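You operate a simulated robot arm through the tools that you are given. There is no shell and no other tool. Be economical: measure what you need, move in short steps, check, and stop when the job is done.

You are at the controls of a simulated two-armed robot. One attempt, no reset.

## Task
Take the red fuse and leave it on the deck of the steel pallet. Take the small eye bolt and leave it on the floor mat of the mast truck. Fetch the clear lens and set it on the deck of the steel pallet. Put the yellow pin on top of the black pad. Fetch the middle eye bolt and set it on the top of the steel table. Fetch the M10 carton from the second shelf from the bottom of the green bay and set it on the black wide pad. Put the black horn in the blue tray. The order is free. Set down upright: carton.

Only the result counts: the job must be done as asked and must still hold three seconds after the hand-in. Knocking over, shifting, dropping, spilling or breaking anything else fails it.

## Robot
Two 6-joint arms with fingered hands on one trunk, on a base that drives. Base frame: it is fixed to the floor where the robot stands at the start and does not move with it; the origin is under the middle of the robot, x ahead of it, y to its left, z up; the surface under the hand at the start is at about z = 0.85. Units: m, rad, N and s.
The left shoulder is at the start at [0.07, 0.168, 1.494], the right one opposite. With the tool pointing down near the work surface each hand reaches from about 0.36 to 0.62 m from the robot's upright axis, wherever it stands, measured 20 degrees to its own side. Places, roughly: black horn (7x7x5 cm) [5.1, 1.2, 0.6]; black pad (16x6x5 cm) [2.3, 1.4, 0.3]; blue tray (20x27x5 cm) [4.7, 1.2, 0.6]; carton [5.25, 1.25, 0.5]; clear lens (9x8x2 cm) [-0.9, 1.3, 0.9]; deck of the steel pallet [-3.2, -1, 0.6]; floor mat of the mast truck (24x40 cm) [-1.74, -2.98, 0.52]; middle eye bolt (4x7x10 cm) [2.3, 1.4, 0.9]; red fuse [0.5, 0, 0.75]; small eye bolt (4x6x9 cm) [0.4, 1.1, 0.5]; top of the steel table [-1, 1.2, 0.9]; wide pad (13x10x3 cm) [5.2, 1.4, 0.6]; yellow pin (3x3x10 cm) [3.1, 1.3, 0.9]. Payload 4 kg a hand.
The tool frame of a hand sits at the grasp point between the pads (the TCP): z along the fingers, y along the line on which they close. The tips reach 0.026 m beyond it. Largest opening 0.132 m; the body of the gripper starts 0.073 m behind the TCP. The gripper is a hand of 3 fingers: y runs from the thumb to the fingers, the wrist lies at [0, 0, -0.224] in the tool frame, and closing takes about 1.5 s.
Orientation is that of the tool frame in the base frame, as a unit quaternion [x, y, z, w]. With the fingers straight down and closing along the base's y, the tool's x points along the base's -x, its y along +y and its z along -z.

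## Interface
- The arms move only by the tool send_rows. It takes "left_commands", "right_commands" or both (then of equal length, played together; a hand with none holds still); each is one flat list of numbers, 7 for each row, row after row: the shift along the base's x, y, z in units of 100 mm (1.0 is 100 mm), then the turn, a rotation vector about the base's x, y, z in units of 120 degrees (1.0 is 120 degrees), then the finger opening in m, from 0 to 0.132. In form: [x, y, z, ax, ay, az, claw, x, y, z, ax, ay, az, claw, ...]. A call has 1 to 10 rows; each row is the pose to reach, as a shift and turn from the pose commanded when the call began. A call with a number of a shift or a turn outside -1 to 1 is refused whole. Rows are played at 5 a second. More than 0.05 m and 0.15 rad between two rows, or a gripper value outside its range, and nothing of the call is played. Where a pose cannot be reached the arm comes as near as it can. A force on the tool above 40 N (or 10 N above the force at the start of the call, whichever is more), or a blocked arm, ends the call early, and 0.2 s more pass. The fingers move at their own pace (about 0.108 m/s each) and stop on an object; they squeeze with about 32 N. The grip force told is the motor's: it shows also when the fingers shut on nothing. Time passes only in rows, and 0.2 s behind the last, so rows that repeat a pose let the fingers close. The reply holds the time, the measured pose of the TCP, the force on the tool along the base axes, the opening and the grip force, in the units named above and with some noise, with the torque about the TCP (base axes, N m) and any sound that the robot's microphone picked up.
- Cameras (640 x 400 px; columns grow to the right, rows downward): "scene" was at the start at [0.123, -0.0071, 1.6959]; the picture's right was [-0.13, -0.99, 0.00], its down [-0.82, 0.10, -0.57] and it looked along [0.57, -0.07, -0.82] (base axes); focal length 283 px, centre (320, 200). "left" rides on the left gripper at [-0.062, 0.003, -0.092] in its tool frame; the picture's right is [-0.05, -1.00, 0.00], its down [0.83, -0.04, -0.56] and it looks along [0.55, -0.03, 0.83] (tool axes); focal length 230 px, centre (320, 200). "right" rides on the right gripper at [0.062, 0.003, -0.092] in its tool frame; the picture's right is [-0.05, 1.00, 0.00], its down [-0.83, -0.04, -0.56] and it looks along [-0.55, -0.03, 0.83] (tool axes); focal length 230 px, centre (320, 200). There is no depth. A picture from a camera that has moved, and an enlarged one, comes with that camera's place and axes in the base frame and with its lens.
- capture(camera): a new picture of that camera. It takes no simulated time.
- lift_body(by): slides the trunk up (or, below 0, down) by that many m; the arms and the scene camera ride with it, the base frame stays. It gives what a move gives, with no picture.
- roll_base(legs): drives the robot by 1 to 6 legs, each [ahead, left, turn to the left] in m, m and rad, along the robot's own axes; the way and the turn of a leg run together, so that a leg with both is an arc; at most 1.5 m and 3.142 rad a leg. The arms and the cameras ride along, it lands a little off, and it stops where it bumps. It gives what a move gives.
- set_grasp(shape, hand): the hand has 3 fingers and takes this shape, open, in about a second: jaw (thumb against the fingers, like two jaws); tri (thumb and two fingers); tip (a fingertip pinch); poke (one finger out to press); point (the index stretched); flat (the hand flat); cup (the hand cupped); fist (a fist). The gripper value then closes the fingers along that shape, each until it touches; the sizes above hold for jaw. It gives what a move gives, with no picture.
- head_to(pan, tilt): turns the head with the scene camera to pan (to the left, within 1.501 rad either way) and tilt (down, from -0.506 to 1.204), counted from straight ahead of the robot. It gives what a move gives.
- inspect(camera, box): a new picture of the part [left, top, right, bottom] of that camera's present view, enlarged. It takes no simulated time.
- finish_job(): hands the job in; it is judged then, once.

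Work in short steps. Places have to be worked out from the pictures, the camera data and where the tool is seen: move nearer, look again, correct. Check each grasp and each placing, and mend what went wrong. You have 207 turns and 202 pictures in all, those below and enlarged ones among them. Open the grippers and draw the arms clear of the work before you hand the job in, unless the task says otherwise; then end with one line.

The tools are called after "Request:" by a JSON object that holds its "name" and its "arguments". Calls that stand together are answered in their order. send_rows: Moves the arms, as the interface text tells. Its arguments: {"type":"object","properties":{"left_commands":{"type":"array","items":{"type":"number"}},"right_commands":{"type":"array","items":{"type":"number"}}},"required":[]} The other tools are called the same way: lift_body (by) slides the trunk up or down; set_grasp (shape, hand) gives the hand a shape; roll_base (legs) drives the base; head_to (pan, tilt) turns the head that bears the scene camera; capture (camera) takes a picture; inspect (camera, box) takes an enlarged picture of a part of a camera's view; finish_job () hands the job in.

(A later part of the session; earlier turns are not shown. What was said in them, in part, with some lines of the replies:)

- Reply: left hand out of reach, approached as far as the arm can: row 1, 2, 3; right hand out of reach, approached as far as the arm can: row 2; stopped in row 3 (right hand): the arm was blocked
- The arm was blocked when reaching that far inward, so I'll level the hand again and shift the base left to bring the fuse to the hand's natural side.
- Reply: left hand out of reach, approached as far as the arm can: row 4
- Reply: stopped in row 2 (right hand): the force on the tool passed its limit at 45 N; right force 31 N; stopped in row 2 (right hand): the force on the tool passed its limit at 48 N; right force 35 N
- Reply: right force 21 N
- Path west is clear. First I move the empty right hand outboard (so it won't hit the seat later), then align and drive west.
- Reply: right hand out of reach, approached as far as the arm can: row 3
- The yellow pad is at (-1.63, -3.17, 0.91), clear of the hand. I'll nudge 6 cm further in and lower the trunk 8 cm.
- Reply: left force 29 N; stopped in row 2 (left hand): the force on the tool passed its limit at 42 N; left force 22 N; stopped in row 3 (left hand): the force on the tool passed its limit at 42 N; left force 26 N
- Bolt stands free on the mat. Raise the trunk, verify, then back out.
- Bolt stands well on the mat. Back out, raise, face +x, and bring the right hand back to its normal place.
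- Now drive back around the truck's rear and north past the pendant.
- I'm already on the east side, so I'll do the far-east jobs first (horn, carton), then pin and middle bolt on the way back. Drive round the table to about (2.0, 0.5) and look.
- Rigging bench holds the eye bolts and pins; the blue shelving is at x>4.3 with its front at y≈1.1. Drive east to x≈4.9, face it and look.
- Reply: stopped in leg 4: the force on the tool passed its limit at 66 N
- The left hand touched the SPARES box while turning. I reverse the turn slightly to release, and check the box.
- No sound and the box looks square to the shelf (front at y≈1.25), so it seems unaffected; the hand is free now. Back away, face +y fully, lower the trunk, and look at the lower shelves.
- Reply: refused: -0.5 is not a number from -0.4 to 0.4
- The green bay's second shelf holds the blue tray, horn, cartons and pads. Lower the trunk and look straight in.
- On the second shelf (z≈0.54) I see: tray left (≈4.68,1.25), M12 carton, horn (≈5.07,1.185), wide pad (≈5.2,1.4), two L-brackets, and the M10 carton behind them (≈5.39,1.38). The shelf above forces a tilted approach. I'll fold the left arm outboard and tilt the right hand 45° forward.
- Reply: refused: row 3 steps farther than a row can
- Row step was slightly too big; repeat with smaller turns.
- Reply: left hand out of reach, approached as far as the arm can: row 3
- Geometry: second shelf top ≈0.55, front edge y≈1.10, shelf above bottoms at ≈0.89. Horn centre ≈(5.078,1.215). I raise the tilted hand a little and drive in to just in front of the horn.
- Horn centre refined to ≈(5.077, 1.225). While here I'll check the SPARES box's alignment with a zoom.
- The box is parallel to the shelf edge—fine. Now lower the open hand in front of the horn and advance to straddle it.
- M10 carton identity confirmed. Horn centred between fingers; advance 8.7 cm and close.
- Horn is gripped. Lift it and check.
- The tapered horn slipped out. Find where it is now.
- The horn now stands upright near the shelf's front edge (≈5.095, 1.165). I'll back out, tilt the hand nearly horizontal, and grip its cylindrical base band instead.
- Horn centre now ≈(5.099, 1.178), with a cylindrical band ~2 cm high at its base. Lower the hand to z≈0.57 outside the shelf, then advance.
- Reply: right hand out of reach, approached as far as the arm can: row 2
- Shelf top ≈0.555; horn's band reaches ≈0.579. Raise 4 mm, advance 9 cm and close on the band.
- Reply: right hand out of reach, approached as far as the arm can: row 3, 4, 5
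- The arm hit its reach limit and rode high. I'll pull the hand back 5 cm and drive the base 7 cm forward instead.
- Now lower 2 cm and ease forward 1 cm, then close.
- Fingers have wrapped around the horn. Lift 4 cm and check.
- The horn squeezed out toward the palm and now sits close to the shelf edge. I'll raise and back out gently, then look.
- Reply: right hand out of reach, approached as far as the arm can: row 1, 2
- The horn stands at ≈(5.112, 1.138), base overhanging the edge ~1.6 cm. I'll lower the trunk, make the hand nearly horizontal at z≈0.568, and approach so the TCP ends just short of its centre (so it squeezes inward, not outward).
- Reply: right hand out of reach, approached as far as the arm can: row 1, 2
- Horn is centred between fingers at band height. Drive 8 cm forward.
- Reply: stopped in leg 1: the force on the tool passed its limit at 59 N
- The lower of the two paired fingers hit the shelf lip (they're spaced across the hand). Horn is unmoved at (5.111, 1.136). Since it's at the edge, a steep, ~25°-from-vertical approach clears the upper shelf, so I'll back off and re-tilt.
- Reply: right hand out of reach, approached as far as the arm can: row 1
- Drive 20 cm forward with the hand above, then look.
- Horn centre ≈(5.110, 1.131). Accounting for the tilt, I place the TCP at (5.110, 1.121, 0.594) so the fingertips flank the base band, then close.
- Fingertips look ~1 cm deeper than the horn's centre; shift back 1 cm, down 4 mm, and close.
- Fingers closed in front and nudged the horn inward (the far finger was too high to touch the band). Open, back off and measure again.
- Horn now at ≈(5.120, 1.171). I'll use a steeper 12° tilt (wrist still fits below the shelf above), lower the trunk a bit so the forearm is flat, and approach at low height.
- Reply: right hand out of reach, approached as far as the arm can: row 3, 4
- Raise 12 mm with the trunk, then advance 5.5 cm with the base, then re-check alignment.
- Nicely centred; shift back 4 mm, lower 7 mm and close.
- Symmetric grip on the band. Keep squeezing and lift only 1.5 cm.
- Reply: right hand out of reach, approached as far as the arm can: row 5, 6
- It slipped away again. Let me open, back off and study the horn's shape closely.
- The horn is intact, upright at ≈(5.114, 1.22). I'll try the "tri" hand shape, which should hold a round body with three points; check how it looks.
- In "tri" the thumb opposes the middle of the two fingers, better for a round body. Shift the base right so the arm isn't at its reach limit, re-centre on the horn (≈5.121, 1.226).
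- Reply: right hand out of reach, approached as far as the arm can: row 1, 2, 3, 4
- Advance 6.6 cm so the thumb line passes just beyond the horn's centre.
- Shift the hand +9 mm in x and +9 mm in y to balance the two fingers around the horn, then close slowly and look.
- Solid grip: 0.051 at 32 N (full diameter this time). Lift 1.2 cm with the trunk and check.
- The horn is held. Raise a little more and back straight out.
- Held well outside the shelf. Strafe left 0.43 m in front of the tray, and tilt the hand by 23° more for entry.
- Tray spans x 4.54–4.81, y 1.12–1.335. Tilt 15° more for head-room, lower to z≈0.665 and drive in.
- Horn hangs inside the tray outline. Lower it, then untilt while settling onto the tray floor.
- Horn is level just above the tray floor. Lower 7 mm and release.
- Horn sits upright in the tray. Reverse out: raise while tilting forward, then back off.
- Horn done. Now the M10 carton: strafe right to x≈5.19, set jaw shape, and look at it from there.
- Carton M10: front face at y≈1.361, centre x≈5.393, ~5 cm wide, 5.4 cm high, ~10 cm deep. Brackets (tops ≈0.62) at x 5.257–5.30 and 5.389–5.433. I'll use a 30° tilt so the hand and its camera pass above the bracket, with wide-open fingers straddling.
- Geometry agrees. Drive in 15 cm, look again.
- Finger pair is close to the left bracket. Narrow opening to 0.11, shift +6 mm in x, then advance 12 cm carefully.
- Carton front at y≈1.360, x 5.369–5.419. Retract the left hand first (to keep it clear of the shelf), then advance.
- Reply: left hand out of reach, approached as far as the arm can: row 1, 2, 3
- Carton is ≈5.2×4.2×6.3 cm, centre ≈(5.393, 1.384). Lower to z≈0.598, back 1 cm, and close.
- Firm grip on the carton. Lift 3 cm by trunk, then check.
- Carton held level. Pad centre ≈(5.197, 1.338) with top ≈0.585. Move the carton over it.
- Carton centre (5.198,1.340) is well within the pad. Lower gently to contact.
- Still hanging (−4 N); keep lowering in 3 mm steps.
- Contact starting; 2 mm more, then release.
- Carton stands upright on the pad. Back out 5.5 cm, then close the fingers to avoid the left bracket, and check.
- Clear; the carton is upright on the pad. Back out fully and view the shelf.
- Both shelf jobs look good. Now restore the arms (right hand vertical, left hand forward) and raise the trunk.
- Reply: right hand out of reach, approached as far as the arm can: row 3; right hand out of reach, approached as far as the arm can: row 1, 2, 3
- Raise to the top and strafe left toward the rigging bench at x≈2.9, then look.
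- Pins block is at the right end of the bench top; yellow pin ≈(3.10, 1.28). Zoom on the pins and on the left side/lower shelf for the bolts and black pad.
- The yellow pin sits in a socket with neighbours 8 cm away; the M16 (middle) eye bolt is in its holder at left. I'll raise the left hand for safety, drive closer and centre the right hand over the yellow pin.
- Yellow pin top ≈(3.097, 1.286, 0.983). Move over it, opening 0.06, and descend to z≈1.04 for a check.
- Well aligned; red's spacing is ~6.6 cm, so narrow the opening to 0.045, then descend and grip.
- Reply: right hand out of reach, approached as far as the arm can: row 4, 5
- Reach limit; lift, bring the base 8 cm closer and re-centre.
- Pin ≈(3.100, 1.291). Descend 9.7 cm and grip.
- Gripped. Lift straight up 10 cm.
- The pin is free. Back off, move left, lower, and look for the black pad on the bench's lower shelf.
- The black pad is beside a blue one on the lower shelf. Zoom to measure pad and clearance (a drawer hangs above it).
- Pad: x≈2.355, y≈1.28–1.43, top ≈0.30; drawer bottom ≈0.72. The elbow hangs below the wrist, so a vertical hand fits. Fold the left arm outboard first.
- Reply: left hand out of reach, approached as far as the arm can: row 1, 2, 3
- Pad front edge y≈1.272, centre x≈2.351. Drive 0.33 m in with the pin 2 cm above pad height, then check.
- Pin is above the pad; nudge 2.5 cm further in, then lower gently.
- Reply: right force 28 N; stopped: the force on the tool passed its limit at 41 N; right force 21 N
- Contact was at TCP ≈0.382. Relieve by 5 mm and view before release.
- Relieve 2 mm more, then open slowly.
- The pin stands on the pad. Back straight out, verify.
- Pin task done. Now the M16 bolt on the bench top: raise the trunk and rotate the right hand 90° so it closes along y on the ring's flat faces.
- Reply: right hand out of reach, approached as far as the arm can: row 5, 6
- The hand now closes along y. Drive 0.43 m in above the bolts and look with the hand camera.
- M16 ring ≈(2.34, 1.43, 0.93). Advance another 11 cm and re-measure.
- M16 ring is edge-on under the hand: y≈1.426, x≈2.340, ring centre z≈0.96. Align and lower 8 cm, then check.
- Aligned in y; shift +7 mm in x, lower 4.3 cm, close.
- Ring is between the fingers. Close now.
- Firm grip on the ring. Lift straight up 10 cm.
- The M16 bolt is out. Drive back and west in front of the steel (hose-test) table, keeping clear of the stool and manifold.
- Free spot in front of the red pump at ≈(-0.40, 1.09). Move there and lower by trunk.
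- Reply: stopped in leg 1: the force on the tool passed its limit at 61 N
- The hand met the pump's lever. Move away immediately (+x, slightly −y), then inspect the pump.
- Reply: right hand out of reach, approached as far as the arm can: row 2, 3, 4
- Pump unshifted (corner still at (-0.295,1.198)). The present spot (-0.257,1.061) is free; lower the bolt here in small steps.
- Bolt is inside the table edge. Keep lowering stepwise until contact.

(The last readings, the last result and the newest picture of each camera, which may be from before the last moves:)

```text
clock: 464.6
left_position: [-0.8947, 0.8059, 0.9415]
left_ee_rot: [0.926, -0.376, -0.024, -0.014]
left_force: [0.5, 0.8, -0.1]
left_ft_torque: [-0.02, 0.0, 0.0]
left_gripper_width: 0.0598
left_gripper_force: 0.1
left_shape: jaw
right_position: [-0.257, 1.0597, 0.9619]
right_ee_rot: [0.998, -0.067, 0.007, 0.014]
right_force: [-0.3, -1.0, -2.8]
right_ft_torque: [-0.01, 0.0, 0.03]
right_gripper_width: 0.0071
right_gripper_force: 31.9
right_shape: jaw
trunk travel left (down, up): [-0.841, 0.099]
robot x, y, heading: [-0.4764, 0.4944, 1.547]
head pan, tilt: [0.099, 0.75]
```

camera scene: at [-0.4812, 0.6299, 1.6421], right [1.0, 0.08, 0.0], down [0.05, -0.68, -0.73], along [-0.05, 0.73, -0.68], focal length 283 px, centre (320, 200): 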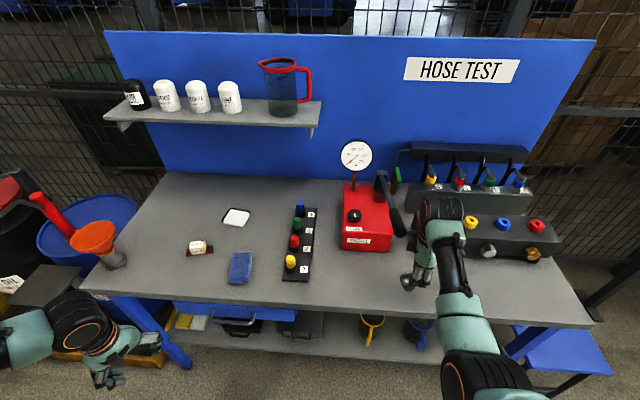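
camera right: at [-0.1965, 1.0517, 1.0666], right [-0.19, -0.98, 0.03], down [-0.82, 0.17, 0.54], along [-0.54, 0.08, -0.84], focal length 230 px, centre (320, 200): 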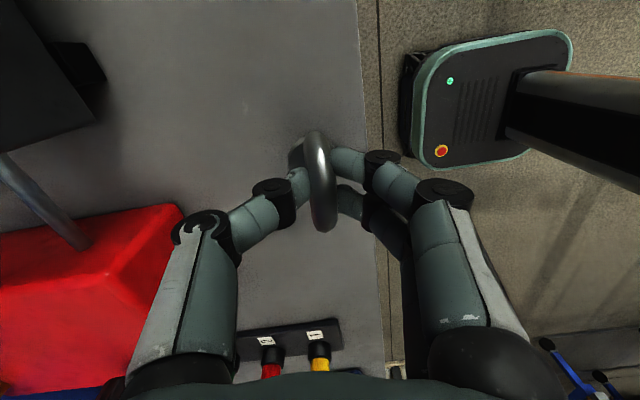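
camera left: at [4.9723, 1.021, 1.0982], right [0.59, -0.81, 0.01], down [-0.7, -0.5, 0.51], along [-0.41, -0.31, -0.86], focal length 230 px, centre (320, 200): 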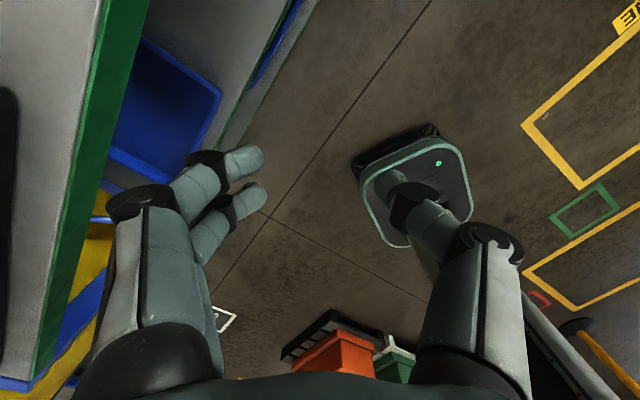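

Request:
{"name": "lift_body", "arguments": {"by": -0.006}}

Request:
{"name": "lift_body", "arguments": {"by": -0.005}}

```text
clock: 465.2
left_position: [-0.8947, 0.806, 0.9354]
left_ee_rot: [0.927, -0.374, -0.024, -0.013]
left_force: [-0.2, 0.8, 0.8]
left_ft_torque: [0.01, 0.01, 0.0]
left_gripper_width: 0.0602
left_gripper_force: 0.1
left_shape: jaw
right_position: [-0.2557, 1.0595, 0.9558]
right_ee_rot: [0.998, -0.067, 0.007, 0.013]
right_force: [-0.1, -0.2, -2.3]
right_ft_torque: [-0.01, -0.04, 0.01]
right_gripper_width: 0.0074
right_gripper_force: 31.8
right_shape: jaw
trunk travel left (down, up): [-0.835, 0.105]
robot x, y, heading: [-0.477, 0.4938, 1.546]
head pan, tilt: [0.099, 0.75]
```

```text
clock: 465.7
left_position: [-0.897, 0.8047, 0.9319]
left_ee_rot: [0.926, -0.375, -0.024, -0.015]
left_force: [1.2, -0.1, -0.9]
left_ft_torque: [0.0, 0.03, 0.0]
left_gripper_width: 0.0601
left_gripper_force: 0.0
left_shape: jaw
right_position: [-0.257, 1.0597, 0.9528]
right_ee_rot: [0.998, -0.068, 0.006, 0.01]
right_force: [1.3, -0.6, 10.4]
right_ft_torque: [-0.1, -0.03, 0.01]
right_gripper_width: 0.0077
right_gripper_force: 31.9
right_shape: jaw
trunk travel left (down, up): [-0.83, 0.11]
robot x, y, heading: [-0.4771, 0.493, 1.546]
head pan, tilt: [0.099, 0.75]
```

Contact. Relieve 2 mm and open slowly.

Request:
{"name": "lift_body", "arguments": {"by": 0.002}}

Request:
{"name": "send_rows", "arguments": {"right_commands": [0, 0, 0, 0, 0, 0, 0.012, 0, 0, 0, 0, 0, 0, 0.018, 0, 0, 0, 0, 0, 0, 0.03, 0, 0, 0, 0, 0, 0, 0.05, 0, 0, 0, 0, 0, 0, 0.06, 0, 0, 0, 0, 0, 0, 0.06]}}

Request:
{"name": "capture", "arguments": {"camera": "right"}}

```text
clock: 466.2
left_position: [-0.8955, 0.8035, 0.9325]
left_ee_rot: [0.927, -0.375, -0.023, -0.014]
left_force: [-0.5, -0.1, -0.7]
left_ft_torque: [-0.03, -0.02, 0.0]
left_gripper_width: 0.06
left_gripper_force: 0.0
left_shape: jaw
right_position: [-0.2573, 1.0584, 0.9531]
right_ee_rot: [0.998, -0.067, 0.008, 0.012]
right_force: [-0.2, -0.6, 6.4]
right_ft_torque: [-0.06, -0.06, 0.01]
right_gripper_width: 0.0076
right_gripper_force: 32.6
right_shape: jaw
trunk travel left (down, up): [-0.832, 0.108]
robot x, y, heading: [-0.4783, 0.4964, 1.544]
head pan, tilt: [0.099, 0.75]
```

```text
clock: 467.6
left_position: [-0.8945, 0.8064, 0.9329]
left_ee_rot: [0.926, -0.376, -0.023, -0.014]
left_force: [0.6, 0.2, 0.7]
left_ft_torque: [0.02, 0.04, 0.01]
left_gripper_width: 0.06
left_gripper_force: 0.0
left_shape: jaw
right_position: [-0.256, 1.0588, 0.9538]
right_ee_rot: [0.998, -0.068, 0.007, 0.014]
right_force: [0.3, -0.8, 0.2]
right_ft_torque: [-0.02, -0.03, -0.01]
right_gripper_width: 0.059
right_gripper_force: 0.1
right_shape: jaw
trunk travel left (down, up): [-0.832, 0.108]
robot x, y, heading: [-0.4767, 0.4943, 1.547]
head pan, tilt: [0.099, 0.75]
```

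```text
31 pictures are left
camera right: at [-0.1965, 1.0509, 1.0472], right [-0.19, -0.98, 0.02], down [-0.82, 0.17, 0.54], along [-0.54, 0.08, -0.84], focal length 230 px, centre (320, 200)
```

right: 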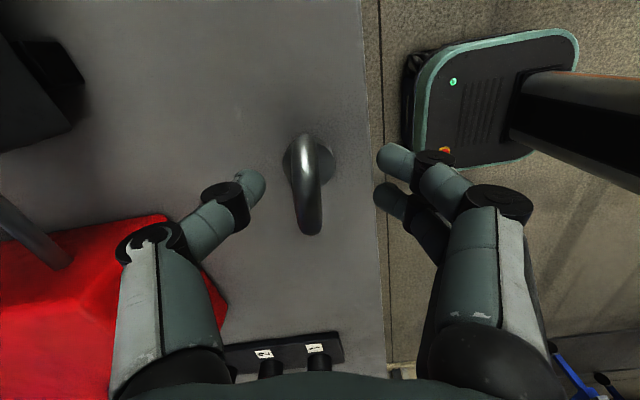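

The bolt stands on the table. Raise, then zoom at the left items to identify the lens.

Request:
{"name": "lift_body", "arguments": {"by": 0.108}}

Request:
{"name": "inspect", "arguments": {"camera": "scene", "box": [160, 180, 300, 290]}}

```text
clock: 469.1
left_position: [-0.8952, 0.8051, 1.0418]
left_ee_rot: [0.927, -0.375, -0.023, -0.014]
left_force: [-0.2, 0.6, -0.1]
left_ft_torque: [-0.02, 0.01, -0.02]
left_gripper_width: 0.0601
left_gripper_force: 0.0
left_shape: jaw
right_position: [-0.2569, 1.0607, 1.061]
right_ee_rot: [0.998, -0.067, 0.007, 0.013]
right_force: [0.4, 0.5, -0.3]
right_ft_torque: [0.0, -0.01, 0.0]
right_gripper_width: 0.0592
right_gripper_force: 0.0
right_shape: jaw
trunk travel left (down, up): [-0.94, 0.0]
robot x, y, heading: [-0.4762, 0.4943, 1.543]
head pan, tilt: [0.099, 0.75]
```

```text
3.64 times, centred on (230, 235) of scene
camera zoom: at [-0.4809, 0.6287, 1.7121], right [1.0, 0.08, 0.0], down [0.05, -0.68, -0.73], along [-0.05, 0.73, -0.68], focal length 1029 px, centre (647, 73)
```

zoom: 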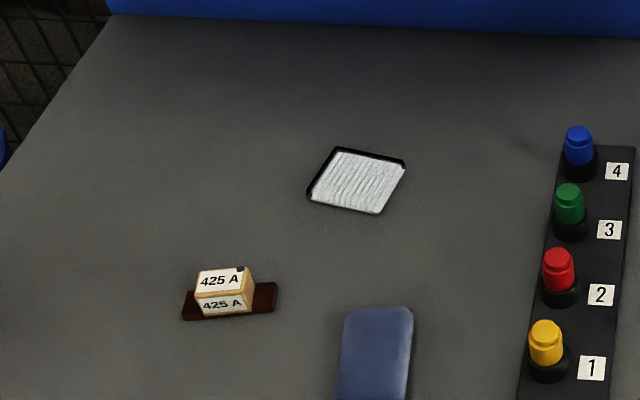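

The lens is the white fluted square at ≈(-0.832, 1.311), its sides already matching my closing direction. Back off, strafe left, and approach it.

Request:
{"name": "roll_base", "arguments": {"legs": [[-0.12, 0, 0.027], [0, 0.53, 0], [0.2, 0, 0]]}}

Request:
{"name": "capture", "arguments": {"camera": "scene"}}

```text
clock: 474.1
left_position: [-1.4183, 0.8674, 1.0421]
left_ee_rot: [0.93, -0.365, -0.025, -0.015]
left_force: [-0.3, 0.4, -0.3]
left_ft_torque: [0.03, -0.01, -0.01]
left_gripper_width: 0.06
left_gripper_force: 0.2
left_shape: jaw
right_position: [-0.7869, 1.1357, 1.0628]
right_ee_rot: [0.998, -0.057, 0.007, 0.012]
right_force: [0.0, 0.4, 0.6]
right_ft_torque: [0.02, -0.03, 0.0]
right_gripper_width: 0.0594
right_gripper_force: 0.2
right_shape: jaw
trunk travel left (down, up): [-0.94, 0.0]
robot x, y, heading: [-0.9967, 0.5677, 1.562]
head pan, tilt: [0.099, 0.75]
```

```text
29 pictures are left
camera scene: at [-1.0017, 0.6972, 1.7127], right [1.0, 0.1, 0.0], down [0.06, -0.68, -0.73], along [-0.07, 0.73, -0.68], focal length 283 px, centre (320, 200)
```

scene: 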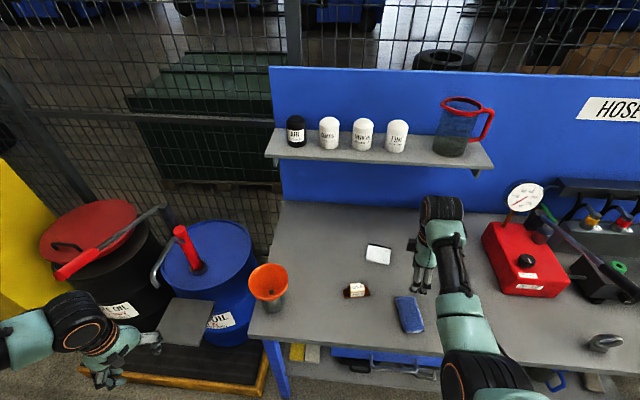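

The M16 bolt is seen standing. Advance 15 cm, shift the hand over the lens with wide opening and look.

Request:
{"name": "roll_base", "arguments": {"legs": [[0.15, 0, 0]]}}

Request:
{"name": "send_rows", "arguments": {"right_commands": [-0.2, 0.05, -0.2, 0, 0, 0, 0.09, -0.4, 0.15, -0.4, 0, 0, 0, 0.12, -0.58, 0.22, -0.6, 0, 0, 0, 0.12, -0.58, 0.22, -0.6, 0, 0, 0, 0.12]}}

Request:
{"name": "capture", "arguments": {"camera": "right"}}

```text
clock: 475.5
left_position: [-1.4214, 1.0146, 1.0414]
left_ee_rot: [0.931, -0.365, -0.023, -0.015]
left_force: [-0.1, 0.9, -0.4]
left_ft_torque: [0.01, -0.01, 0.0]
left_gripper_width: 0.0598
left_gripper_force: 0.0
left_shape: jaw
right_position: [-0.7881, 1.2829, 1.0628]
right_ee_rot: [0.998, -0.056, 0.007, 0.012]
right_force: [0.3, -0.2, -0.2]
right_ft_torque: [0.04, -0.02, 0.01]
right_gripper_width: 0.0597
right_gripper_force: 0.1
right_shape: jaw
trunk travel left (down, up): [-0.94, 0.0]
robot x, y, heading: [-0.9971, 0.715, 1.57]
head pan, tilt: [0.099, 0.75]
```

```text
clock: 476.5
left_position: [-1.4209, 1.0161, 1.0401]
left_ee_rot: [0.931, -0.364, -0.025, -0.013]
left_force: [0.2, -0.4, 0.1]
left_ft_torque: [-0.03, -0.03, 0.0]
left_gripper_width: 0.0601
left_gripper_force: 0.0
left_shape: jaw
right_position: [-0.8467, 1.3093, 0.9991]
right_ee_rot: [0.998, -0.056, 0.007, 0.014]
right_force: [-0.2, 1.5, 0.3]
right_ft_torque: [-0.02, 0.0, 0.04]
right_gripper_width: 0.1199
right_gripper_force: 0.1
right_shape: jaw
trunk travel left (down, up): [-0.94, 0.0]
robot x, y, heading: [-0.9962, 0.7167, 1.573]
head pan, tilt: [0.099, 0.75]
```

```text
28 pictures are left
camera right: at [-0.7864, 1.3025, 1.0936], right [-0.16, -0.99, 0.02], down [-0.83, 0.15, 0.54], along [-0.54, 0.07, -0.84], focal length 230 px, centre (320, 200)
```

right: 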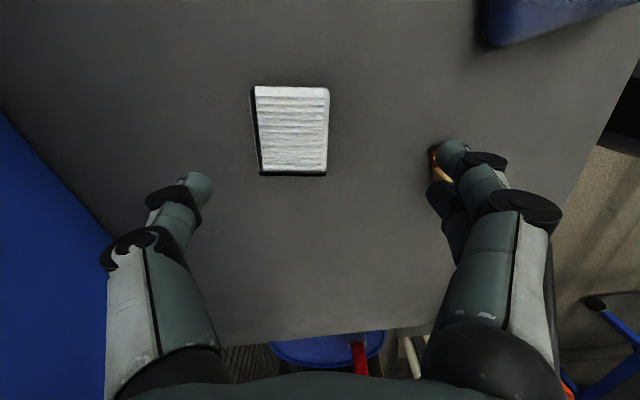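

Lens centre ≈(-0.839, 1.329). Shift over it, opening 0.105, descend to z≈0.93 and check.

Request:
{"name": "send_rows", "arguments": {"right_commands": [0.07, 0.19, 0, 0, 0, 0, 0.105, 0.07, 0.19, -0.25, 0, 0, 0, 0.105, 0.07, 0.19, -0.5, 0, 0, 0, 0.105, 0.07, 0.19, -0.7, 0, 0, 0, 0.105, 0.07, 0.19, -0.7, 0, 0, 0, 0.105]}}

Request:
{"name": "capture", "arguments": {"camera": "right"}}

```text
clock: 477.7
left_position: [-1.4211, 1.0175, 1.0398]
left_ee_rot: [0.931, -0.365, -0.024, -0.014]
left_force: [0.0, 0.3, -0.4]
left_ft_torque: [-0.01, 0.02, -0.01]
left_gripper_width: 0.0601
left_gripper_force: 0.1
left_shape: jaw
right_position: [-0.835, 1.3175, 0.9378]
right_ee_rot: [0.998, -0.056, 0.007, 0.013]
right_force: [0.9, 0.0, -0.1]
right_ft_torque: [0.01, 0.02, 0.0]
right_gripper_width: 0.1049
right_gripper_force: 0.0
right_shape: jaw
right hand out of reach, approached as far as the arm can: row 3, 4, 5
trunk travel left (down, up): [-0.94, 0.0]
robot x, y, heading: [-0.9916, 0.7154, 1.566]
head pan, tilt: [0.099, 0.75]
```

```text
27 pictures are left
camera right: at [-0.7754, 1.311, 1.0313], right [-0.16, -0.99, 0.02], down [-0.83, 0.15, 0.54], along [-0.54, 0.07, -0.84], focal length 230 px, centre (320, 200)
```

right: 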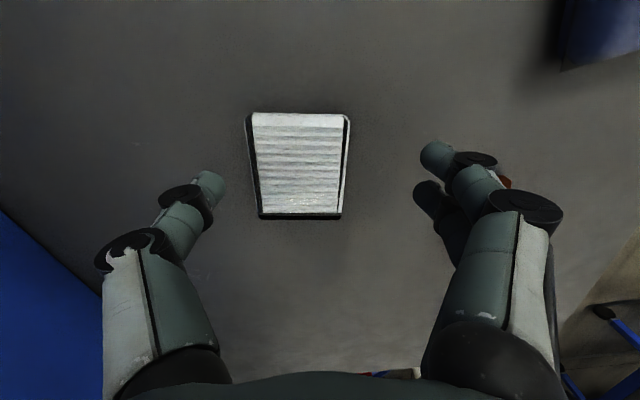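

Nudge the base 12 mm forward and lower the trunk to bring the tips near the table.

Request:
{"name": "roll_base", "arguments": {"legs": [[0.013, 0, 0]]}}

Request:
{"name": "lift_body", "arguments": {"by": -0.02}}

Request:
{"name": "capture", "arguments": {"camera": "right"}}

```text
clock: 478.4
left_position: [-1.4213, 1.0271, 1.0417]
left_ee_rot: [0.931, -0.365, -0.024, -0.015]
left_force: [-0.9, -0.1, 0.4]
left_ft_torque: [0.04, -0.01, -0.02]
left_gripper_width: 0.0599
left_gripper_force: 0.1
left_shape: jaw
right_position: [-0.8357, 1.3284, 0.9387]
right_ee_rot: [0.998, -0.057, 0.007, 0.012]
right_force: [0.4, 0.0, 0.5]
right_ft_torque: [0.04, -0.02, 0.0]
right_gripper_width: 0.1049
right_gripper_force: 0.0
right_shape: jaw
trunk travel left (down, up): [-0.94, 0.0]
robot x, y, heading: [-0.9981, 0.7276, 1.572]
head pan, tilt: [0.099, 0.75]
```

```text
clock: 479.1
left_position: [-1.4208, 1.029, 1.0212]
left_ee_rot: [0.931, -0.364, -0.024, -0.014]
left_force: [1.2, -0.6, 0.0]
left_ft_torque: [0.01, -0.03, 0.0]
left_gripper_width: 0.0601
left_gripper_force: 0.0
left_shape: jaw
right_position: [-0.836, 1.3302, 0.9188]
right_ee_rot: [0.998, -0.056, 0.008, 0.013]
right_force: [-0.3, 0.4, 0.5]
right_ft_torque: [-0.01, 0.01, 0.01]
right_gripper_width: 0.105
right_gripper_force: 0.1
right_shape: jaw
trunk travel left (down, up): [-0.92, 0.02]
robot x, y, heading: [-0.9972, 0.7338, 1.568]
head pan, tilt: [0.099, 0.75]
```

```text
26 pictures are left
camera right: at [-0.7757, 1.3228, 1.0122], right [-0.16, -0.99, 0.02], down [-0.83, 0.15, 0.54], along [-0.54, 0.07, -0.84], focal length 230 px, centre (320, 200)
```

right: 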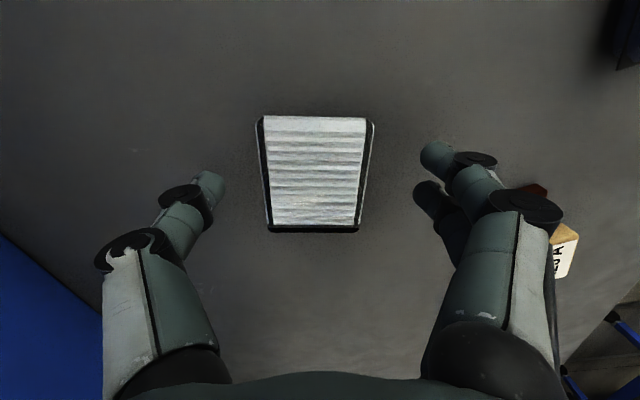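

Well centred. Lower a bit more, watching for contact.

Request:
{"name": "lift_body", "arguments": {"by": -0.005}}

Request:
{"name": "lift_body", "arguments": {"by": -0.004}}

```text
clock: 479.6
left_position: [-1.4209, 1.03, 1.0153]
left_ee_rot: [0.93, -0.365, -0.024, -0.014]
left_force: [0.2, -1.0, 1.2]
left_ft_torque: [0.01, -0.04, 0.01]
left_gripper_width: 0.0599
left_gripper_force: 0.0
left_shape: jaw
right_position: [-0.8359, 1.331, 0.9121]
right_ee_rot: [0.998, -0.056, 0.007, 0.013]
right_force: [-0.5, 0.0, 0.6]
right_ft_torque: [0.01, 0.02, 0.01]
right_gripper_width: 0.1052
right_gripper_force: 0.1
right_shape: jaw
trunk travel left (down, up): [-0.915, 0.025]
robot x, y, heading: [-0.9936, 0.7276, 1.569]
head pan, tilt: [0.099, 0.75]
```

```text
clock: 480.2
left_position: [-1.4211, 1.0299, 1.0099]
left_ee_rot: [0.931, -0.365, -0.023, -0.013]
left_force: [-1.2, -0.6, 0.4]
left_ft_torque: [0.0, 0.0, 0.01]
left_gripper_width: 0.0599
left_gripper_force: 0.1
left_shape: jaw
right_position: [-0.8365, 1.3319, 0.9066]
right_ee_rot: [0.998, -0.056, 0.006, 0.014]
right_force: [-0.9, -0.6, -0.2]
right_ft_torque: [0.0, -0.04, -0.04]
right_gripper_width: 0.1052
right_gripper_force: 0.0
right_shape: jaw
trunk travel left (down, up): [-0.911, 0.029]
robot x, y, heading: [-0.996, 0.7288, 1.567]
head pan, tilt: [0.099, 0.75]
```

Request:
{"name": "lift_body", "arguments": {"by": -0.005}}

Request:
{"name": "lift_body", "arguments": {"by": -0.004}}

Request:
{"name": "capture", "arguments": {"camera": "right"}}

```text
clock: 480.7
left_position: [-1.4203, 1.0303, 1.0061]
left_ee_rot: [0.93, -0.366, -0.024, -0.013]
left_force: [-0.1, -0.1, 0.0]
left_ft_torque: [0.0, 0.0, -0.02]
left_gripper_width: 0.0602
left_gripper_force: 0.0
left_shape: jaw
right_position: [-0.8369, 1.3303, 0.9031]
right_ee_rot: [0.998, -0.056, 0.008, 0.013]
right_force: [0.6, 1.5, -1.1]
right_ft_torque: [0.0, 0.01, 0.01]
right_gripper_width: 0.1052
right_gripper_force: 0.0
right_shape: jaw
trunk travel left (down, up): [-0.906, 0.034]
robot x, y, heading: [-0.997, 0.7293, 1.571]
head pan, tilt: [0.099, 0.75]
```

```text
clock: 481.2
left_position: [-1.4201, 1.0296, 1.0024]
left_ee_rot: [0.931, -0.365, -0.023, -0.013]
left_force: [0.2, -0.5, 0.7]
left_ft_torque: [-0.01, -0.04, -0.01]
left_gripper_width: 0.0599
left_gripper_force: 0.1
left_shape: jaw
right_position: [-0.8369, 1.3309, 0.9004]
right_ee_rot: [0.998, -0.055, 0.007, 0.014]
right_force: [0.4, -0.5, -0.4]
right_ft_torque: [-0.02, -0.01, 0.02]
right_gripper_width: 0.1052
right_gripper_force: 0.0
right_shape: jaw
trunk travel left (down, up): [-0.902, 0.038]
robot x, y, heading: [-0.9983, 0.7281, 1.572]
head pan, tilt: [0.099, 0.75]
```

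```text
25 pictures are left
camera right: at [-0.7758, 1.3239, 0.9933], right [-0.16, -0.99, 0.03], down [-0.83, 0.15, 0.54], along [-0.54, 0.07, -0.84], focal length 230 px, centre (320, 200)
```

right: 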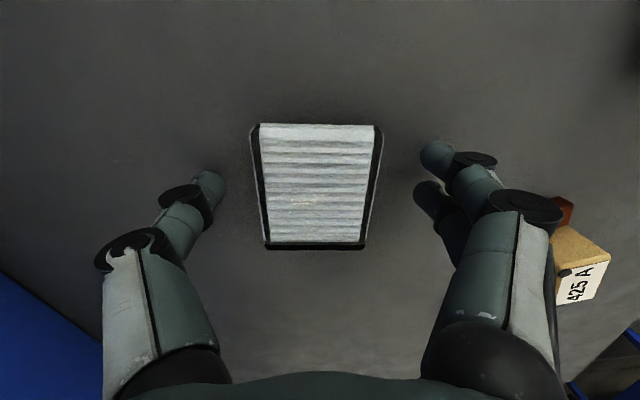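

By apparent size the lens top is ≈0.873, so the table is ≈0.855. Lower 1.4 cm more in steps.

Request:
{"name": "lift_body", "arguments": {"by": -0.008}}

Request:
{"name": "lift_body", "arguments": {"by": -0.004}}

Request:
{"name": "lift_body", "arguments": {"by": -0.003}}

```text
clock: 481.8
left_position: [-1.4199, 1.0299, 0.994]
left_ee_rot: [0.93, -0.367, -0.025, -0.013]
left_force: [-1.0, 0.2, -0.4]
left_ft_torque: [-0.01, 0.01, 0.03]
left_gripper_width: 0.0599
left_gripper_force: 0.1
left_shape: jaw
right_position: [-0.8365, 1.3314, 0.8914]
right_ee_rot: [0.998, -0.056, 0.008, 0.014]
right_force: [0.0, 0.2, -0.2]
right_ft_torque: [0.0, 0.04, 0.04]
right_gripper_width: 0.1052
right_gripper_force: 0.1
right_shape: jaw
trunk travel left (down, up): [-0.894, 0.046]
robot x, y, heading: [-0.9976, 0.7247, 1.568]
head pan, tilt: [0.099, 0.75]
```

```text
clock: 482.3
left_position: [-1.4213, 1.0303, 0.9913]
left_ee_rot: [0.931, -0.365, -0.024, -0.014]
left_force: [1.1, 0.3, 0.0]
left_ft_torque: [-0.03, 0.04, -0.04]
left_gripper_width: 0.0602
left_gripper_force: 0.2
left_shape: jaw
right_position: [-0.8361, 1.3318, 0.8867]
right_ee_rot: [0.998, -0.056, 0.007, 0.013]
right_force: [-0.3, -0.8, 2.4]
right_ft_torque: [0.08, -0.05, -0.02]
right_gripper_width: 0.1052
right_gripper_force: 0.1
right_shape: jaw
trunk travel left (down, up): [-0.89, 0.05]
robot x, y, heading: [-0.9953, 0.7299, 1.57]
head pan, tilt: [0.099, 0.75]
```

```text
clock: 482.9
left_position: [-1.4208, 1.0287, 0.9885]
left_ee_rot: [0.931, -0.365, -0.025, -0.014]
left_force: [-1.0, 0.1, -1.1]
left_ft_torque: [0.02, 0.01, -0.03]
left_gripper_width: 0.0599
left_gripper_force: 0.0
left_shape: jaw
right_position: [-0.8357, 1.3312, 0.8876]
right_ee_rot: [0.998, -0.055, 0.007, 0.011]
right_force: [2.2, -2.4, 13.5]
right_ft_torque: [0.8, -0.07, -0.06]
right_gripper_width: 0.1049
right_gripper_force: 0.1
right_shape: jaw
trunk travel left (down, up): [-0.887, 0.053]
robot x, y, heading: [-0.9944, 0.7284, 1.571]
head pan, tilt: [0.099, 0.75]
```

Table contact at TCP≈0.887. Raise 4 mm and close on the lens.

Request:
{"name": "lift_body", "arguments": {"by": 0.005}}

Request:
{"name": "send_rows", "arguments": {"right_commands": [0, 0, 0, 0, 0, 0, 0.085, 0, 0, 0, 0, 0, 0, 0.07, 0, 0, 0, 0, 0, 0, 0.055, 0, 0, 0, 0, 0, 0, 0.04, 0, 0, 0, 0, 0, 0, 0.03, 0, 0, 0, 0, 0, 0, 0.03]}}

Request:
{"name": "capture", "arguments": {"camera": "right"}}

```text
clock: 483.4
left_position: [-1.4212, 1.0297, 0.9917]
left_ee_rot: [0.931, -0.365, -0.023, -0.013]
left_force: [0.1, -0.3, -0.1]
left_ft_torque: [0.04, 0.05, 0.02]
left_gripper_width: 0.0598
left_gripper_force: 0.0
left_shape: jaw
right_position: [-0.8363, 1.3294, 0.888]
right_ee_rot: [0.998, -0.055, 0.007, 0.014]
right_force: [1.0, -0.7, -0.1]
right_ft_torque: [0.02, -0.02, 0.0]
right_gripper_width: 0.1051
right_gripper_force: 0.1
right_shape: jaw
trunk travel left (down, up): [-0.892, 0.048]
robot x, y, heading: [-0.9939, 0.7264, 1.57]
head pan, tilt: [0.099, 0.75]
```

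```text
clock: 484.8
left_position: [-1.4197, 1.0295, 0.9921]
left_ee_rot: [0.931, -0.364, -0.024, -0.013]
left_force: [-0.5, 0.3, 0.2]
left_ft_torque: [-0.04, -0.01, -0.01]
left_gripper_width: 0.0598
left_gripper_force: 0.0
left_shape: jaw
right_position: [-0.8355, 1.3307, 0.8902]
right_ee_rot: [0.998, -0.055, 0.007, 0.014]
right_force: [0.1, -0.6, 0.2]
right_ft_torque: [0.01, -0.02, -0.04]
right_gripper_width: 0.0645
right_gripper_force: 31.8
right_shape: jaw
trunk travel left (down, up): [-0.892, 0.048]
robot x, y, heading: [-0.9918, 0.7289, 1.569]
head pan, tilt: [0.099, 0.75]
```

```text
24 pictures are left
camera right: at [-0.7757, 1.3237, 0.9835], right [-0.16, -0.99, 0.03], down [-0.83, 0.15, 0.54], along [-0.54, 0.07, -0.84], focal length 230 px, centre (320, 200)
```

right: 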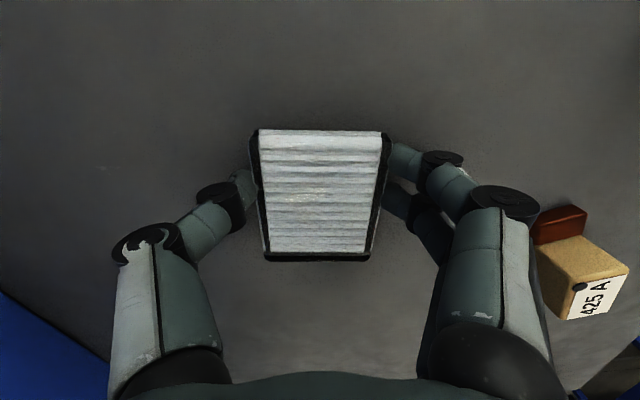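

Lens is gripped (0.0645). Lift with the trunk and check.

Request:
{"name": "lift_body", "arguments": {"by": 0.048}}

Request:
{"name": "capture", "arguments": {"camera": "right"}}

```text
clock: 485.7
left_position: [-1.4209, 1.0293, 1.0407]
left_ee_rot: [0.931, -0.364, -0.024, -0.013]
left_force: [-0.9, -0.3, -1.3]
left_ft_torque: [-0.01, -0.01, 0.01]
left_gripper_width: 0.0604
left_gripper_force: 0.0
left_shape: jaw
right_position: [-0.8361, 1.3316, 0.9367]
right_ee_rot: [0.998, -0.056, 0.007, 0.013]
right_force: [0.4, 0.3, -0.8]
right_ft_torque: [-0.01, 0.0, -0.02]
right_gripper_width: 0.0646
right_gripper_force: 31.8
right_shape: jaw
trunk travel left (down, up): [-0.94, 0.0]
robot x, y, heading: [-0.9961, 0.7286, 1.574]
head pan, tilt: [0.099, 0.75]
```

```text
23 pictures are left
camera right: at [-0.7757, 1.3239, 1.0313], right [-0.16, -0.99, 0.03], down [-0.83, 0.15, 0.54], along [-0.54, 0.07, -0.84], focal length 230 px, centre (320, 200)
```

right: 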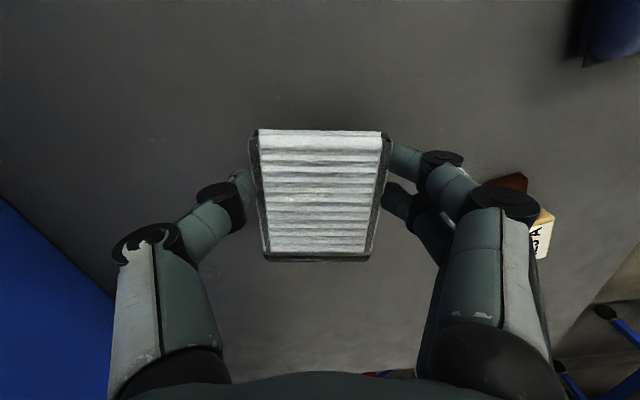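

Lens held flat. Raise the arm, back out, turn to face −x and drive toward the pallet.

Request:
{"name": "send_rows", "arguments": {"right_commands": [0, -0.1, 0.25, 0, 0, 0, 0.03, 0, -0.25, 0.5, 0, 0, 0, 0.03, 0, -0.4, 0.8, 0, 0, 0, 0.03]}}

Request:
{"name": "roll_base", "arguments": {"legs": [[-0.45, 0, 0], [0, 0, 1.571], [0.5, 0.75, 0], [0.4, 0.6, 0], [0.12, 0.17, 0]]}}

Request:
{"name": "head_to", "arguments": {"pan": -0.1, "tilt": 0.8}}

Request:
{"name": "capture", "arguments": {"camera": "scene"}}

```text
clock: 486.5
left_position: [-1.4215, 1.0297, 1.0398]
left_ee_rot: [0.931, -0.365, -0.024, -0.014]
left_force: [0.1, 0.4, 0.0]
left_ft_torque: [0.02, 0.05, 0.0]
left_gripper_width: 0.0602
left_gripper_force: 0.1
left_shape: jaw
right_position: [-0.8367, 1.2897, 1.0175]
right_ee_rot: [0.998, -0.054, 0.007, 0.014]
right_force: [0.3, -0.6, -1.3]
right_ft_torque: [0.0, -0.06, 0.01]
right_gripper_width: 0.0644
right_gripper_force: 31.7
right_shape: jaw
trunk travel left (down, up): [-0.94, 0.0]
robot x, y, heading: [-0.993, 0.732, 1.571]
head pan, tilt: [0.099, 0.75]
```

```text
clock: 502.0
left_position: [-2.3369, -1.6248, 1.0428]
left_ee_rot: [0.918, 0.396, -0.028, 0.008]
left_force: [-0.1, -0.6, 0.8]
left_ft_torque: [0.0, 0.0, -0.01]
left_gripper_width: 0.0598
left_gripper_force: 0.0
left_shape: jaw
right_position: [-2.5913, -1.0382, 1.0168]
right_ee_rot: [0.749, 0.663, 0.013, 0.005]
right_force: [0.2, -0.1, -1.6]
right_ft_torque: [0.02, 0.02, -0.01]
right_gripper_width: 0.0642
right_gripper_force: 31.7
right_shape: jaw
trunk travel left (down, up): [-0.94, 0.0]
robot x, y, heading: [-2.0364, -1.2044, 3.135]
head pan, tilt: [0.099, 0.75]
```

```text
clock: 502.8
left_position: [-2.3392, -1.6265, 1.0422]
left_ee_rot: [0.918, 0.396, -0.026, 0.007]
left_force: [0.8, -0.1, 0.1]
left_ft_torque: [-0.04, 0.02, 0.0]
left_gripper_width: 0.0599
left_gripper_force: 0.0
left_shape: jaw
right_position: [-2.5942, -1.0406, 1.0161]
right_ee_rot: [0.748, 0.663, 0.014, 0.004]
right_force: [0.1, 0.1, -0.7]
right_ft_torque: [-0.01, -0.02, -0.03]
right_gripper_width: 0.0638
right_gripper_force: 32.3
right_shape: jaw
trunk travel left (down, up): [-0.94, 0.0]
robot x, y, heading: [-2.0339, -1.2061, 3.133]
head pan, tilt: [-0.099, 0.799]
```

```text
22 pictures are left
camera scene: at [-2.1626, -1.1927, 1.7082], right [0.11, 0.99, 0.0], down [0.71, -0.08, -0.7], along [-0.69, 0.08, -0.72], focal length 283 px, centre (320, 200)
```

scene: 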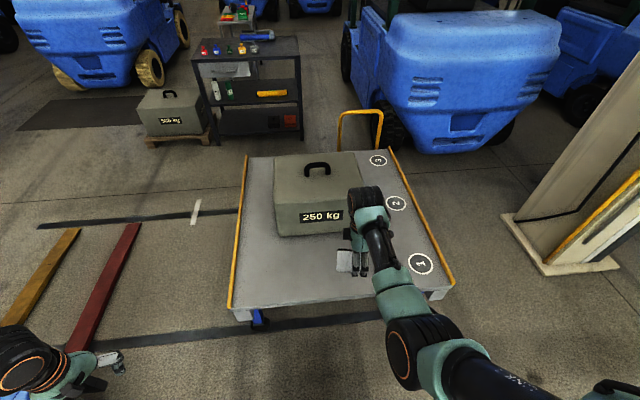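

Move over the free strip in front of the box (TCP ≈(-2.82,-1.12)) and lower most of the way.

Request:
{"name": "roll_base", "arguments": {"legs": [[0.225, 0.08, 0]]}}

Request:
{"name": "lift_body", "arguments": {"by": -0.35}}

Request:
{"name": "capture", "arguments": {"camera": "scene"}}

Request:
{"name": "capture", "arguments": {"camera": "right"}}

```text
clock: 504.5
left_position: [-2.5596, -1.7044, 1.0419]
left_ee_rot: [0.918, 0.396, -0.027, 0.006]
left_force: [-0.1, 0.4, 0.1]
left_ft_torque: [-0.01, 0.0, 0.0]
left_gripper_width: 0.0599
left_gripper_force: 0.1
left_shape: jaw
right_position: [-2.8143, -1.1197, 1.0184]
right_ee_rot: [0.749, 0.662, 0.014, 0.005]
right_force: [1.3, 0.9, 0.2]
right_ft_torque: [0.03, 0.02, 0.0]
right_gripper_width: 0.0641
right_gripper_force: 31.8
right_shape: jaw
trunk travel left (down, up): [-0.94, 0.0]
robot x, y, heading: [-2.2572, -1.285, 3.13]
head pan, tilt: [-0.099, 0.799]
```

```text
clock: 508.0
left_position: [-2.5623, -1.7055, 0.6913]
left_ee_rot: [0.918, 0.396, -0.026, 0.008]
left_force: [-0.6, -0.1, 0.1]
left_ft_torque: [-0.01, -0.01, 0.01]
left_gripper_width: 0.0597
left_gripper_force: 0.1
left_shape: jaw
right_position: [-2.8187, -1.1186, 0.6666]
right_ee_rot: [0.748, 0.663, 0.014, 0.005]
right_force: [0.3, 0.7, -0.3]
right_ft_torque: [0.03, 0.01, -0.01]
right_gripper_width: 0.064
right_gripper_force: 32.0
right_shape: jaw
trunk travel left (down, up): [-0.59, 0.35]
robot x, y, heading: [-2.2616, -1.2822, 3.132]
head pan, tilt: [-0.099, 0.799]
```

```text
21 pictures are left
camera scene: at [-2.3864, -1.2716, 1.3582], right [0.11, 0.99, 0.0], down [0.71, -0.08, -0.7], along [-0.69, 0.08, -0.72], focal length 283 px, centre (320, 200)
```

scene: 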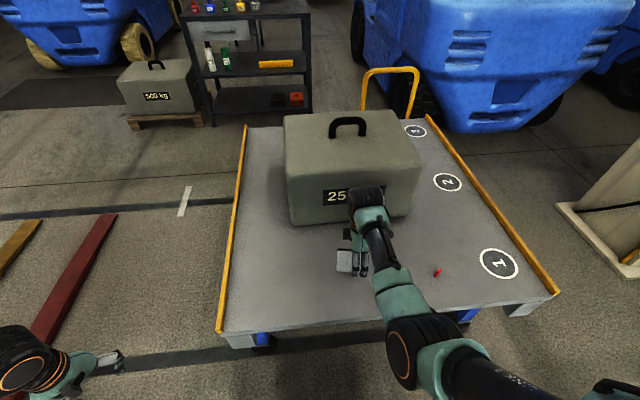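

```text
20 pictures are left
camera right: at [-2.809, -1.0595, 0.7615], right [0.98, -0.17, 0.03], down [-0.16, -0.83, 0.54], along [-0.07, -0.54, -0.84], focal length 230 px, centre (320, 200)
```

right: 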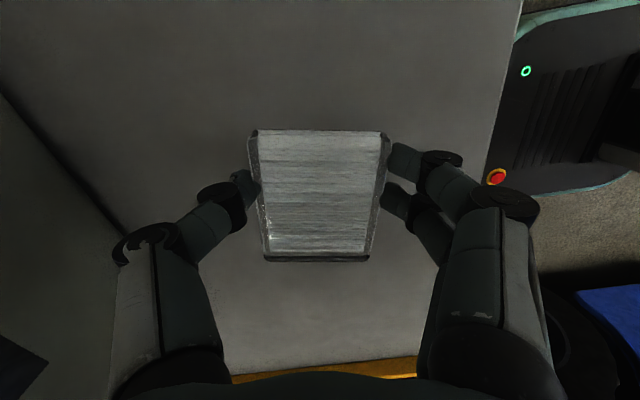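

Fuse still stands on the deck; the lens is over free deck. Lower in steps to contact.

Request:
{"name": "lift_body", "arguments": {"by": -0.04}}

Request:
{"name": "lift_body", "arguments": {"by": -0.007}}

Request:
{"name": "lift_body", "arguments": {"by": -0.004}}

```text
clock: 508.8
left_position: [-2.5614, -1.7056, 0.6501]
left_ee_rot: [0.918, 0.396, -0.027, 0.008]
left_force: [-0.4, 0.6, 0.2]
left_ft_torque: [0.0, 0.03, -0.01]
left_gripper_width: 0.0599
left_gripper_force: 0.0
left_shape: jaw
right_position: [-2.817, -1.1197, 0.6264]
right_ee_rot: [0.748, 0.663, 0.015, 0.004]
right_force: [-0.3, 0.2, -0.6]
right_ft_torque: [0.01, -0.01, -0.02]
right_gripper_width: 0.0641
right_gripper_force: 31.7
right_shape: jaw
trunk travel left (down, up): [-0.55, 0.39]
robot x, y, heading: [-2.2595, -1.2811, 3.128]
head pan, tilt: [-0.099, 0.799]
```

```text
clock: 509.4
left_position: [-2.5618, -1.7062, 0.6437]
left_ee_rot: [0.918, 0.396, -0.026, 0.007]
left_force: [0.3, 0.5, 0.3]
left_ft_torque: [-0.05, 0.0, 0.01]
left_gripper_width: 0.0602
left_gripper_force: 0.1
left_shape: jaw
right_position: [-2.8167, -1.1193, 0.62]
right_ee_rot: [0.749, 0.662, 0.015, 0.005]
right_force: [-0.4, 0.2, -0.4]
right_ft_torque: [0.02, 0.01, 0.01]
right_gripper_width: 0.0641
right_gripper_force: 32.1
right_shape: jaw
trunk travel left (down, up): [-0.543, 0.397]
robot x, y, heading: [-2.2565, -1.2795, 3.126]
head pan, tilt: [-0.099, 0.799]
```

```text
clock: 509.9
left_position: [-2.5627, -1.7045, 0.6405]
left_ee_rot: [0.918, 0.396, -0.026, 0.008]
left_force: [0.2, -0.7, 0.1]
left_ft_torque: [0.01, 0.01, -0.01]
left_gripper_width: 0.0602
left_gripper_force: 0.1
left_shape: jaw
right_position: [-2.817, -1.1194, 0.6163]
right_ee_rot: [0.749, 0.663, 0.015, 0.004]
right_force: [0.4, -0.2, -2.4]
right_ft_torque: [0.05, 0.0, 0.03]
right_gripper_width: 0.0639
right_gripper_force: 32.1
right_shape: jaw
trunk travel left (down, up): [-0.539, 0.401]
robot x, y, heading: [-2.2565, -1.2825, 3.129]
head pan, tilt: [-0.099, 0.799]
```

Request:
{"name": "lift_body", "arguments": {"by": -0.004}}

Request:
{"name": "lift_body", "arguments": {"by": -0.003}}

```text
clock: 510.4
left_position: [-2.5628, -1.7057, 0.635]
left_ee_rot: [0.918, 0.396, -0.027, 0.007]
left_force: [0.6, 0.4, 0.4]
left_ft_torque: [0.03, 0.03, 0.01]
left_gripper_width: 0.06
left_gripper_force: 0.0
left_shape: jaw
right_position: [-2.8183, -1.1196, 0.6123]
right_ee_rot: [0.748, 0.663, 0.015, 0.003]
right_force: [0.6, -0.1, 7.0]
right_ft_torque: [-0.01, -0.07, 0.01]
right_gripper_width: 0.0638
right_gripper_force: 31.6
right_shape: jaw
trunk travel left (down, up): [-0.535, 0.405]
robot x, y, heading: [-2.2561, -1.2819, 3.127]
head pan, tilt: [-0.099, 0.799]
```

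```text
clock: 510.9
left_position: [-2.5605, -1.7067, 0.6332]
left_ee_rot: [0.918, 0.396, -0.027, 0.006]
left_force: [0.0, -0.4, 0.2]
left_ft_torque: [0.02, 0.02, 0.0]
left_gripper_width: 0.0598
left_gripper_force: 0.0
left_shape: jaw
right_position: [-2.818, -1.1199, 0.6127]
right_ee_rot: [0.748, 0.663, 0.013, 0.002]
right_force: [0.1, 0.2, 20.6]
right_ft_torque: [-0.03, -0.09, 0.01]
right_gripper_width: 0.0637
right_gripper_force: 32.2
right_shape: jaw
trunk travel left (down, up): [-0.532, 0.408]
robot x, y, heading: [-2.2595, -1.2831, 3.131]
head pan, tilt: [-0.099, 0.799]
```

Contact. Relieve 4 mm, open slowly, and rise.

Request:
{"name": "lift_body", "arguments": {"by": 0.004}}

Request:
{"name": "send_rows", "arguments": {"right_commands": [0, 0, 0, 0, 0, 0, 0.068, 0, 0, 0, 0, 0, 0, 0.078, 0, 0, 0, 0, 0, 0, 0.09, 0, 0, 0, 0, 0, 0, 0.105, 0, 0, 0, 0, 0, 0, 0.105]}}

Request:
{"name": "lift_body", "arguments": {"by": 0.2}}

Request:
{"name": "capture", "arguments": {"camera": "right"}}

```text
clock: 511.5
left_position: [-2.563, -1.7057, 0.636]
left_ee_rot: [0.918, 0.396, -0.027, 0.006]
left_force: [0.5, 0.1, -0.1]
left_ft_torque: [0.01, 0.0, 0.0]
left_gripper_width: 0.0603
left_gripper_force: 0.1
left_shape: jaw
right_position: [-2.817, -1.1196, 0.6133]
right_ee_rot: [0.748, 0.663, 0.014, 0.004]
right_force: [-2.6, 0.3, 6.9]
right_ft_torque: [0.03, 0.16, -0.04]
right_gripper_width: 0.0637
right_gripper_force: 32.0
right_shape: jaw
trunk travel left (down, up): [-0.536, 0.404]
robot x, y, heading: [-2.2562, -1.2832, 3.131]
head pan, tilt: [-0.099, 0.799]
```

```text
clock: 512.7
left_position: [-2.5625, -1.705, 0.6366]
left_ee_rot: [0.918, 0.396, -0.027, 0.008]
left_force: [-0.1, 0.4, 0.0]
left_ft_torque: [0.01, -0.02, 0.02]
left_gripper_width: 0.0597
left_gripper_force: 0.1
left_shape: jaw
right_position: [-2.8179, -1.1193, 0.6128]
right_ee_rot: [0.749, 0.663, 0.015, 0.005]
right_force: [-0.7, 0.0, 0.6]
right_ft_torque: [0.0, 0.03, 0.03]
right_gripper_width: 0.1051
right_gripper_force: 0.0
right_shape: jaw
trunk travel left (down, up): [-0.536, 0.404]
robot x, y, heading: [-2.2575, -1.2844, 3.131]
head pan, tilt: [-0.099, 0.799]
```

```text
clock: 514.8
left_position: [-2.5624, -1.7053, 0.836]
left_ee_rot: [0.918, 0.396, -0.027, 0.007]
left_force: [0.1, -0.3, -1.4]
left_ft_torque: [0.0, 0.02, 0.03]
left_gripper_width: 0.06
left_gripper_force: 0.2
left_shape: jaw
right_position: [-2.8173, -1.1198, 0.8126]
right_ee_rot: [0.748, 0.663, 0.015, 0.004]
right_force: [0.7, 0.8, 0.3]
right_ft_torque: [-0.01, 0.01, -0.03]
right_gripper_width: 0.1046
right_gripper_force: 0.1
right_shape: jaw
trunk travel left (down, up): [-0.736, 0.204]
robot x, y, heading: [-2.2546, -1.2834, 3.134]
head pan, tilt: [-0.099, 0.799]
```

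```text
19 pictures are left
camera right: at [-2.8091, -1.0596, 0.9073], right [0.98, -0.17, 0.03], down [-0.16, -0.83, 0.54], along [-0.07, -0.54, -0.84], focal length 230 px, centre (320, 200)
```

right: 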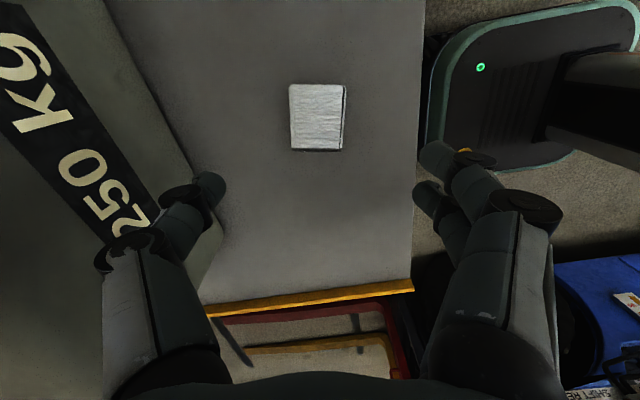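

Lens is on the deck. Back away, raise, open both grippers, and take a final look.

Request:
{"name": "lift_body", "arguments": {"by": 0.2}}

Request:
{"name": "roll_base", "arguments": {"legs": [[-0.45, 0, 0]]}}

Request:
{"name": "send_rows", "arguments": {"left_commands": [0, 0, 0, 0, 0, 0, 0.1, 0, 0, 0, 0, 0, 0, 0.12], "right_commands": [0, 0, 0, 0, 0, 0, 0.11, 0, 0, 0, 0, 0, 0, 0.12]}}

Request:
{"name": "capture", "arguments": {"camera": "scene"}}

```text
clock: 517.0
left_position: [-2.5611, -1.7046, 1.0359]
left_ee_rot: [0.918, 0.396, -0.026, 0.008]
left_force: [0.3, -0.1, 0.0]
left_ft_torque: [-0.01, -0.01, -0.01]
left_gripper_width: 0.0601
left_gripper_force: 0.2
left_shape: jaw
right_position: [-2.8167, -1.119, 1.0136]
right_ee_rot: [0.748, 0.663, 0.014, 0.005]
right_force: [0.5, -0.5, 0.1]
right_ft_torque: [0.03, 0.0, 0.02]
right_gripper_width: 0.1049
right_gripper_force: 0.0
right_shape: jaw
trunk travel left (down, up): [-0.936, 0.004]
robot x, y, heading: [-2.2583, -1.2809, 3.128]
head pan, tilt: [-0.099, 0.799]
```

```text
clock: 519.7
left_position: [-2.1178, -1.7102, 1.0369]
left_ee_rot: [0.917, 0.399, -0.025, 0.007]
left_force: [0.7, -0.6, -0.1]
left_ft_torque: [0.01, -0.02, -0.01]
left_gripper_width: 0.06
left_gripper_force: 0.1
left_shape: jaw
right_position: [-2.376, -1.1266, 1.0129]
right_ee_rot: [0.746, 0.666, 0.015, 0.005]
right_force: [-0.4, 0.7, -1.2]
right_ft_torque: [-0.02, 0.0, 0.0]
right_gripper_width: 0.1048
right_gripper_force: 0.0
right_shape: jaw
trunk travel left (down, up): [-0.936, 0.004]
robot x, y, heading: [-1.8125, -1.2816, 3.144]
head pan, tilt: [-0.099, 0.799]
```

```text
clock: 520.3
left_position: [-2.1169, -1.7098, 1.0359]
left_ee_rot: [0.917, 0.399, -0.026, 0.007]
left_force: [-0.8, 0.3, -0.5]
left_ft_torque: [0.01, 0.01, 0.04]
left_gripper_width: 0.1197
left_gripper_force: 0.0
left_shape: jaw
right_position: [-2.3764, -1.1261, 1.0127]
right_ee_rot: [0.746, 0.666, 0.015, 0.005]
right_force: [0.3, -0.1, -0.8]
right_ft_torque: [0.02, -0.01, 0.02]
right_gripper_width: 0.1197
right_gripper_force: 0.0
right_shape: jaw
trunk travel left (down, up): [-0.936, 0.004]
robot x, y, heading: [-1.8138, -1.2857, 3.142]
head pan, tilt: [-0.099, 0.799]
```

```text
18 pictures are left
camera scene: at [-1.9447, -1.2754, 1.7041], right [0.1, 0.99, 0.0], down [0.71, -0.07, -0.7], along [-0.69, 0.07, -0.72], focal length 283 px, centre (320, 200)
```

scene: 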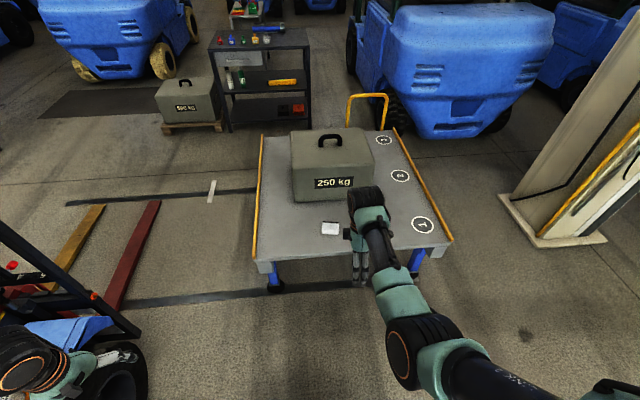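

The lens is on the deck, the fuse was last seen standing there, and the arms are clear with both grippers open and empty. All seven items are placed, so I'm handing in.

Request:
{"name": "finish_job", "arguments": {}}

```text
The job is handed in.
```

All seven items are set down where asked, and the job is handed in. Along the way my hand bumped the SPARES box and the red pump's lever; neither looked moved when I checked afterwards.
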